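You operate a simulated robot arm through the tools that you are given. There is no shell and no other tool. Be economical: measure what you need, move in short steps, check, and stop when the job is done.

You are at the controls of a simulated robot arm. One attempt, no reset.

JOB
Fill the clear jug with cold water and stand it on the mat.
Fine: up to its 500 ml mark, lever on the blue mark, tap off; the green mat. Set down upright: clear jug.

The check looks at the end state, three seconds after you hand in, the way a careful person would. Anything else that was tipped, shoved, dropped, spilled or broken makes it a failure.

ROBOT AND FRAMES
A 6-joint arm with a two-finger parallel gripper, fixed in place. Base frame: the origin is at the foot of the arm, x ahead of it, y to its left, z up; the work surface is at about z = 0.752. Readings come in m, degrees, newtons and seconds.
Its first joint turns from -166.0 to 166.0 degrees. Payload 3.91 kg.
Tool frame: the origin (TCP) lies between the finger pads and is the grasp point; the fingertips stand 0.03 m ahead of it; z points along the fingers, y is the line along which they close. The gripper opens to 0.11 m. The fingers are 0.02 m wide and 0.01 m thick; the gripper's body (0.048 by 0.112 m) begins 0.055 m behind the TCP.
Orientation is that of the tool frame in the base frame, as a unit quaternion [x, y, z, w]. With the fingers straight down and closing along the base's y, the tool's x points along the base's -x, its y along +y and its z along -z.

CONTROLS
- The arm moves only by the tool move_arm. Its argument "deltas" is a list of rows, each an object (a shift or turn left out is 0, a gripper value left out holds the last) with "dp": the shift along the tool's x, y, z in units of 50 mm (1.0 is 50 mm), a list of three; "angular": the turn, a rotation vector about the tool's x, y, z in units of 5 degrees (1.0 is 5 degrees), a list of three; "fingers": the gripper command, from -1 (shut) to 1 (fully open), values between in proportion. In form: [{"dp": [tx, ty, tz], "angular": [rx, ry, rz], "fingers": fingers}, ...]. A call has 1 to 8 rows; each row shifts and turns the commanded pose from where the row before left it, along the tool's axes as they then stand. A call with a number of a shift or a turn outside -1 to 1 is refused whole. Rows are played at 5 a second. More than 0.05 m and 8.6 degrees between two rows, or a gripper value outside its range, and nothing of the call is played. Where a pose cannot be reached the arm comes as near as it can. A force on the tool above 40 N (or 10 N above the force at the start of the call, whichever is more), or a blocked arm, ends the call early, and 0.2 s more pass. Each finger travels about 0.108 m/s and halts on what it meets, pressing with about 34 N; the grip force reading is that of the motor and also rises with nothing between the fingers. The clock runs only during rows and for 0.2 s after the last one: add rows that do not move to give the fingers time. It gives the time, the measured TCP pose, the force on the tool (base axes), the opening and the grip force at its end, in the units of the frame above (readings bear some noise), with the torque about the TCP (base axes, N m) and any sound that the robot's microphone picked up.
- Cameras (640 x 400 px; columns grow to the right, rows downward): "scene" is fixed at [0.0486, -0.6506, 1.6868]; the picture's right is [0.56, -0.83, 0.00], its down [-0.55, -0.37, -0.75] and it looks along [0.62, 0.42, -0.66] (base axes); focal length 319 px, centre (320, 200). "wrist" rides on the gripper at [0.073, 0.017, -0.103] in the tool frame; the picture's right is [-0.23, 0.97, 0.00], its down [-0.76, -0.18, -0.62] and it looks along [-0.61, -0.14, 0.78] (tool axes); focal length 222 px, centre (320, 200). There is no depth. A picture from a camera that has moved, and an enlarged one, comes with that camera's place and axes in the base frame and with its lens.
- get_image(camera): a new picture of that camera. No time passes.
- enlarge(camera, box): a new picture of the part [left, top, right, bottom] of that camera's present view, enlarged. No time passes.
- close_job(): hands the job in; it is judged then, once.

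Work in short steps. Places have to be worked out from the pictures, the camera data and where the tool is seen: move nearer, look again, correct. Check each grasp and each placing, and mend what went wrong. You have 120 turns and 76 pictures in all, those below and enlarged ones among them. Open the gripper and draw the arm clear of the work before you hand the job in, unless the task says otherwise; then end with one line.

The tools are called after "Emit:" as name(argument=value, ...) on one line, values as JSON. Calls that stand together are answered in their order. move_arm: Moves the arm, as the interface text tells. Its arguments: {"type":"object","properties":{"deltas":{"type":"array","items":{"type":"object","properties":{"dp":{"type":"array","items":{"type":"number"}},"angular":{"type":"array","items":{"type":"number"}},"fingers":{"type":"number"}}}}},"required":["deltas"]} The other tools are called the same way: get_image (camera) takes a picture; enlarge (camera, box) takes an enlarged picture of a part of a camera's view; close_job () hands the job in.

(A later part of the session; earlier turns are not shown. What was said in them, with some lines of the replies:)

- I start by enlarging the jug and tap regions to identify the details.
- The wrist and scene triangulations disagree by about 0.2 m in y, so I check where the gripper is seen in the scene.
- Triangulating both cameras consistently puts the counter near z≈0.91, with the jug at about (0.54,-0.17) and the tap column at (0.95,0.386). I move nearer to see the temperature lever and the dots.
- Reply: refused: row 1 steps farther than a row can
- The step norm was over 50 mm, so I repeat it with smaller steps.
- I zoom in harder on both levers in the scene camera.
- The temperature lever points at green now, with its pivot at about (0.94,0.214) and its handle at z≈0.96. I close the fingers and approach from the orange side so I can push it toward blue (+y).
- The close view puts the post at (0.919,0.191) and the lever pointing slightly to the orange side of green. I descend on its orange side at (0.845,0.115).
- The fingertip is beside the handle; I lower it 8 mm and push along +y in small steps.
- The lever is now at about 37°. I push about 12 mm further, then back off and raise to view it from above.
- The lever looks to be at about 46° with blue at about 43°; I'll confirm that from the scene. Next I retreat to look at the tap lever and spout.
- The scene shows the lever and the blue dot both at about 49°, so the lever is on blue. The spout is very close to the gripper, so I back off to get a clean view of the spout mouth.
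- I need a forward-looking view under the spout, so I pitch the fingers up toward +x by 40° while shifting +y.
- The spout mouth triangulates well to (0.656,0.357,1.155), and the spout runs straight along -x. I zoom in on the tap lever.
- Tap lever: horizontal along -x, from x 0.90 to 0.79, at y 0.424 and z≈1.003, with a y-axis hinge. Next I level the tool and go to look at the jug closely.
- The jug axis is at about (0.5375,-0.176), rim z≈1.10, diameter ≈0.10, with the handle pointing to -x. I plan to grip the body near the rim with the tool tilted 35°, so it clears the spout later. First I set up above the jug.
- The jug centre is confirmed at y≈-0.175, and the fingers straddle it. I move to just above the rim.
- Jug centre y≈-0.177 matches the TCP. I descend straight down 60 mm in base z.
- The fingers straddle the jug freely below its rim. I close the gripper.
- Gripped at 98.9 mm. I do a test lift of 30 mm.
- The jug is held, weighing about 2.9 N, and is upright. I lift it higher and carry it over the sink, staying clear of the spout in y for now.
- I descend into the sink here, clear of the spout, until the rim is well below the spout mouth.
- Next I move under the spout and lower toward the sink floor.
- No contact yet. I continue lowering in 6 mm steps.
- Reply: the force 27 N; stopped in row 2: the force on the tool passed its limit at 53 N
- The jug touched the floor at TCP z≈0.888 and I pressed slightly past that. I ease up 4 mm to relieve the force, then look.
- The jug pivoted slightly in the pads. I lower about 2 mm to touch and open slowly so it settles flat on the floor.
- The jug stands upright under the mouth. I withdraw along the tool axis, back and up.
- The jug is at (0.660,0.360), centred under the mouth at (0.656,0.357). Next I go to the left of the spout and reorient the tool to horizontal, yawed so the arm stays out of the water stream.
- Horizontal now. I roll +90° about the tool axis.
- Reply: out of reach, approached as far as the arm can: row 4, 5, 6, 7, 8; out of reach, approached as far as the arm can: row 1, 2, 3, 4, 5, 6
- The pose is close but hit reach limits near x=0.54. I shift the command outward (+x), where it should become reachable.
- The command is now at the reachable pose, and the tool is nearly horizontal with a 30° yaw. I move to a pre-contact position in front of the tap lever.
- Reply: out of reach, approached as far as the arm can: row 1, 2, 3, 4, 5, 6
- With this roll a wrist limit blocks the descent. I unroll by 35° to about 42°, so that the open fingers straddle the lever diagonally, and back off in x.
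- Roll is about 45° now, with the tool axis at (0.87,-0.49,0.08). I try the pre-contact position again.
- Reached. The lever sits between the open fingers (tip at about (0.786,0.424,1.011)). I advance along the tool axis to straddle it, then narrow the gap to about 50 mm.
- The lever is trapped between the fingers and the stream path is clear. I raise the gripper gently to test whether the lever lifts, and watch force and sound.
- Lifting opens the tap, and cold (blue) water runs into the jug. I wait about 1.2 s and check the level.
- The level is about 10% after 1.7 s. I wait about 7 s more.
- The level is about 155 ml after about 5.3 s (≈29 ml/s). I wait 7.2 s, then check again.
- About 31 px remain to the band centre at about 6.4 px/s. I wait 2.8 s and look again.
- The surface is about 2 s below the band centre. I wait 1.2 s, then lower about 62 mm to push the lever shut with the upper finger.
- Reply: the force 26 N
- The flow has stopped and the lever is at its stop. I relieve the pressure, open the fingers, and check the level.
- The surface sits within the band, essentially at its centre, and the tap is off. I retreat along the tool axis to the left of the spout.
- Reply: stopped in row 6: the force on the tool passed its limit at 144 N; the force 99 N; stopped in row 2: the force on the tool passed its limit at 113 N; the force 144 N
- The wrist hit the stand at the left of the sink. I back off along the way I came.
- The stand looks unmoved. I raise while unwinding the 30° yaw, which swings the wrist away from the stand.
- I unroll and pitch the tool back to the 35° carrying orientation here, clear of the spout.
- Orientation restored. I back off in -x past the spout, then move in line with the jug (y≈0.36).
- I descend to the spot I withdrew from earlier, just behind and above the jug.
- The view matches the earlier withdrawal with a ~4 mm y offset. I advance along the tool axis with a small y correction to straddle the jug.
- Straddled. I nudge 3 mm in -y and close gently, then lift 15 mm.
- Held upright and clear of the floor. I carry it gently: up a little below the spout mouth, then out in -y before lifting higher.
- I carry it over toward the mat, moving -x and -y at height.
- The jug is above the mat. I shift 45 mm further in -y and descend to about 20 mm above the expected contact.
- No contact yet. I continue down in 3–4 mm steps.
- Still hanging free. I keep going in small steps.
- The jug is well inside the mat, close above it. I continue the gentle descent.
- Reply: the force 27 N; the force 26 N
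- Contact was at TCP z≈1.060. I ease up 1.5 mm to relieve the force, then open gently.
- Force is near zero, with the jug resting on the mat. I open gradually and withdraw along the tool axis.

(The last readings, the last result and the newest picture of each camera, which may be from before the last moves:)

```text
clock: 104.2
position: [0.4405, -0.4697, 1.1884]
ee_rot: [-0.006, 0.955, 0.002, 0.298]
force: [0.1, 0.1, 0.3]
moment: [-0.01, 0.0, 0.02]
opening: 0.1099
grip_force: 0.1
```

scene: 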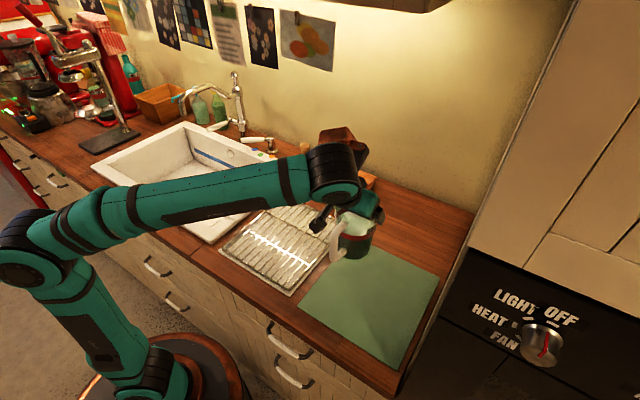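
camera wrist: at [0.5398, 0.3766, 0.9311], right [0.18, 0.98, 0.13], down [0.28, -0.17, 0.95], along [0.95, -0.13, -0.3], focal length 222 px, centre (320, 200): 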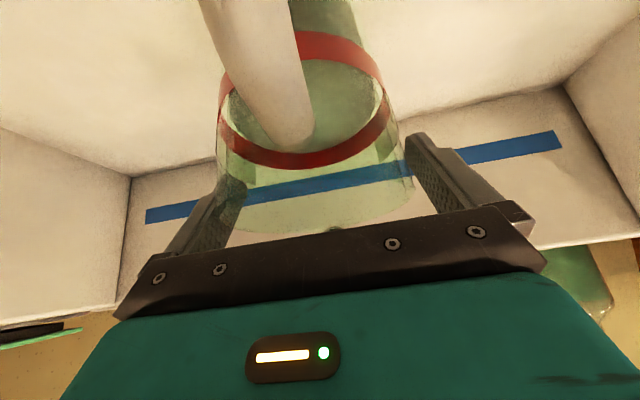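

I move clear, up and to +y, and then inspect the final scene.

Emit:
move_arm(deltas=[{"dp": [-0.3, 0.4, -0.5]}, {"dp": [-0.2, 0.7, -0.3]}, {"dp": [0, 0.9, 0]}, {"dp": [0, 0.9, 0]}, {"dp": [0, 0.9, 0]}, {"dp": [0, 0.9, 0]}, {"dp": [0, 0.9, 0]}, {}])

Emit:
enlarge(camera="scene", box=[60, 50, 460, 340])

```text
clock: 106.0
position: [0.4366, -0.1923, 1.2383]
ee_rot: [-0.006, 0.955, 0.002, 0.297]
force: [-0.3, 0.4, 0.3]
moment: [0.0, -0.03, 0.0]
opening: 0.1101
grip_force: 0.0
```

```text
1.38 times, centred on (260, 195) of scene
camera zoom: at [0.0486, -0.6506, 1.6868], right [0.56, -0.83, 0.0], down [-0.55, -0.37, -0.75], along [0.62, 0.42, -0.66], focal length 440 px, centre (403, 207)
```

zoom: 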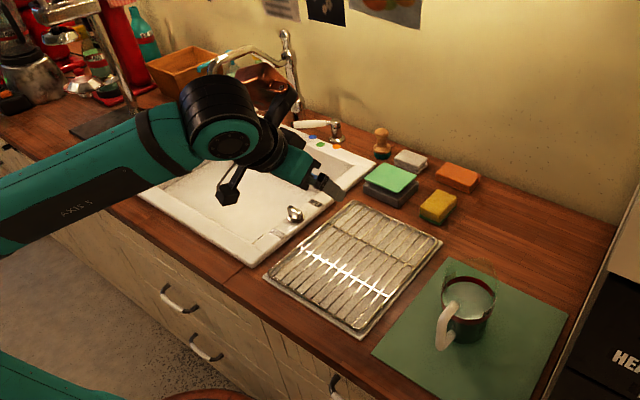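

The jug stands upright on the mat and the water is off. I use the last picture to check the level.

Emit:
enlarge(camera="scene", box=[325, 225, 385, 285])

```text
6.67 times, centred on (355, 255) of scene
camera zoom: at [0.0486, -0.6506, 1.6868], right [0.56, -0.83, 0.0], down [-0.55, -0.37, -0.75], along [0.62, 0.42, -0.66], focal length 2126 px, centre (87, -167)
```

zoom: 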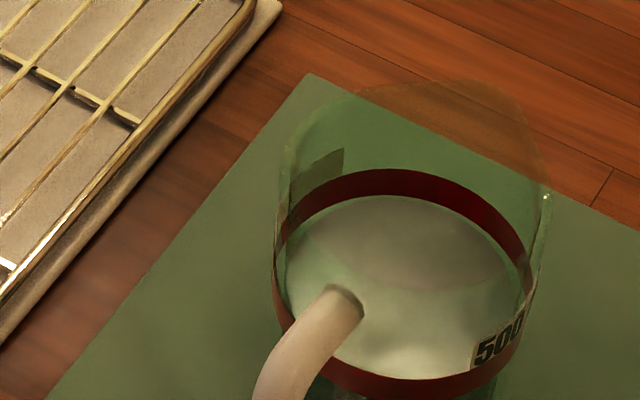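

The water level sits at the band, and the jug is upright on the mat with the gripper open and clear. I hand in.

Emit:
close_job()

```text
The job is handed in.
```

The clear jug is filled with cold water to its 500 ml band and stands upright on the green mat, with the lever on the blue mark and the tap off. While backing away from the tap, the wrist bumped the stand left of the sink (over 100 N). It looked unmoved in the pictures, but I could not rule out a slight shift.
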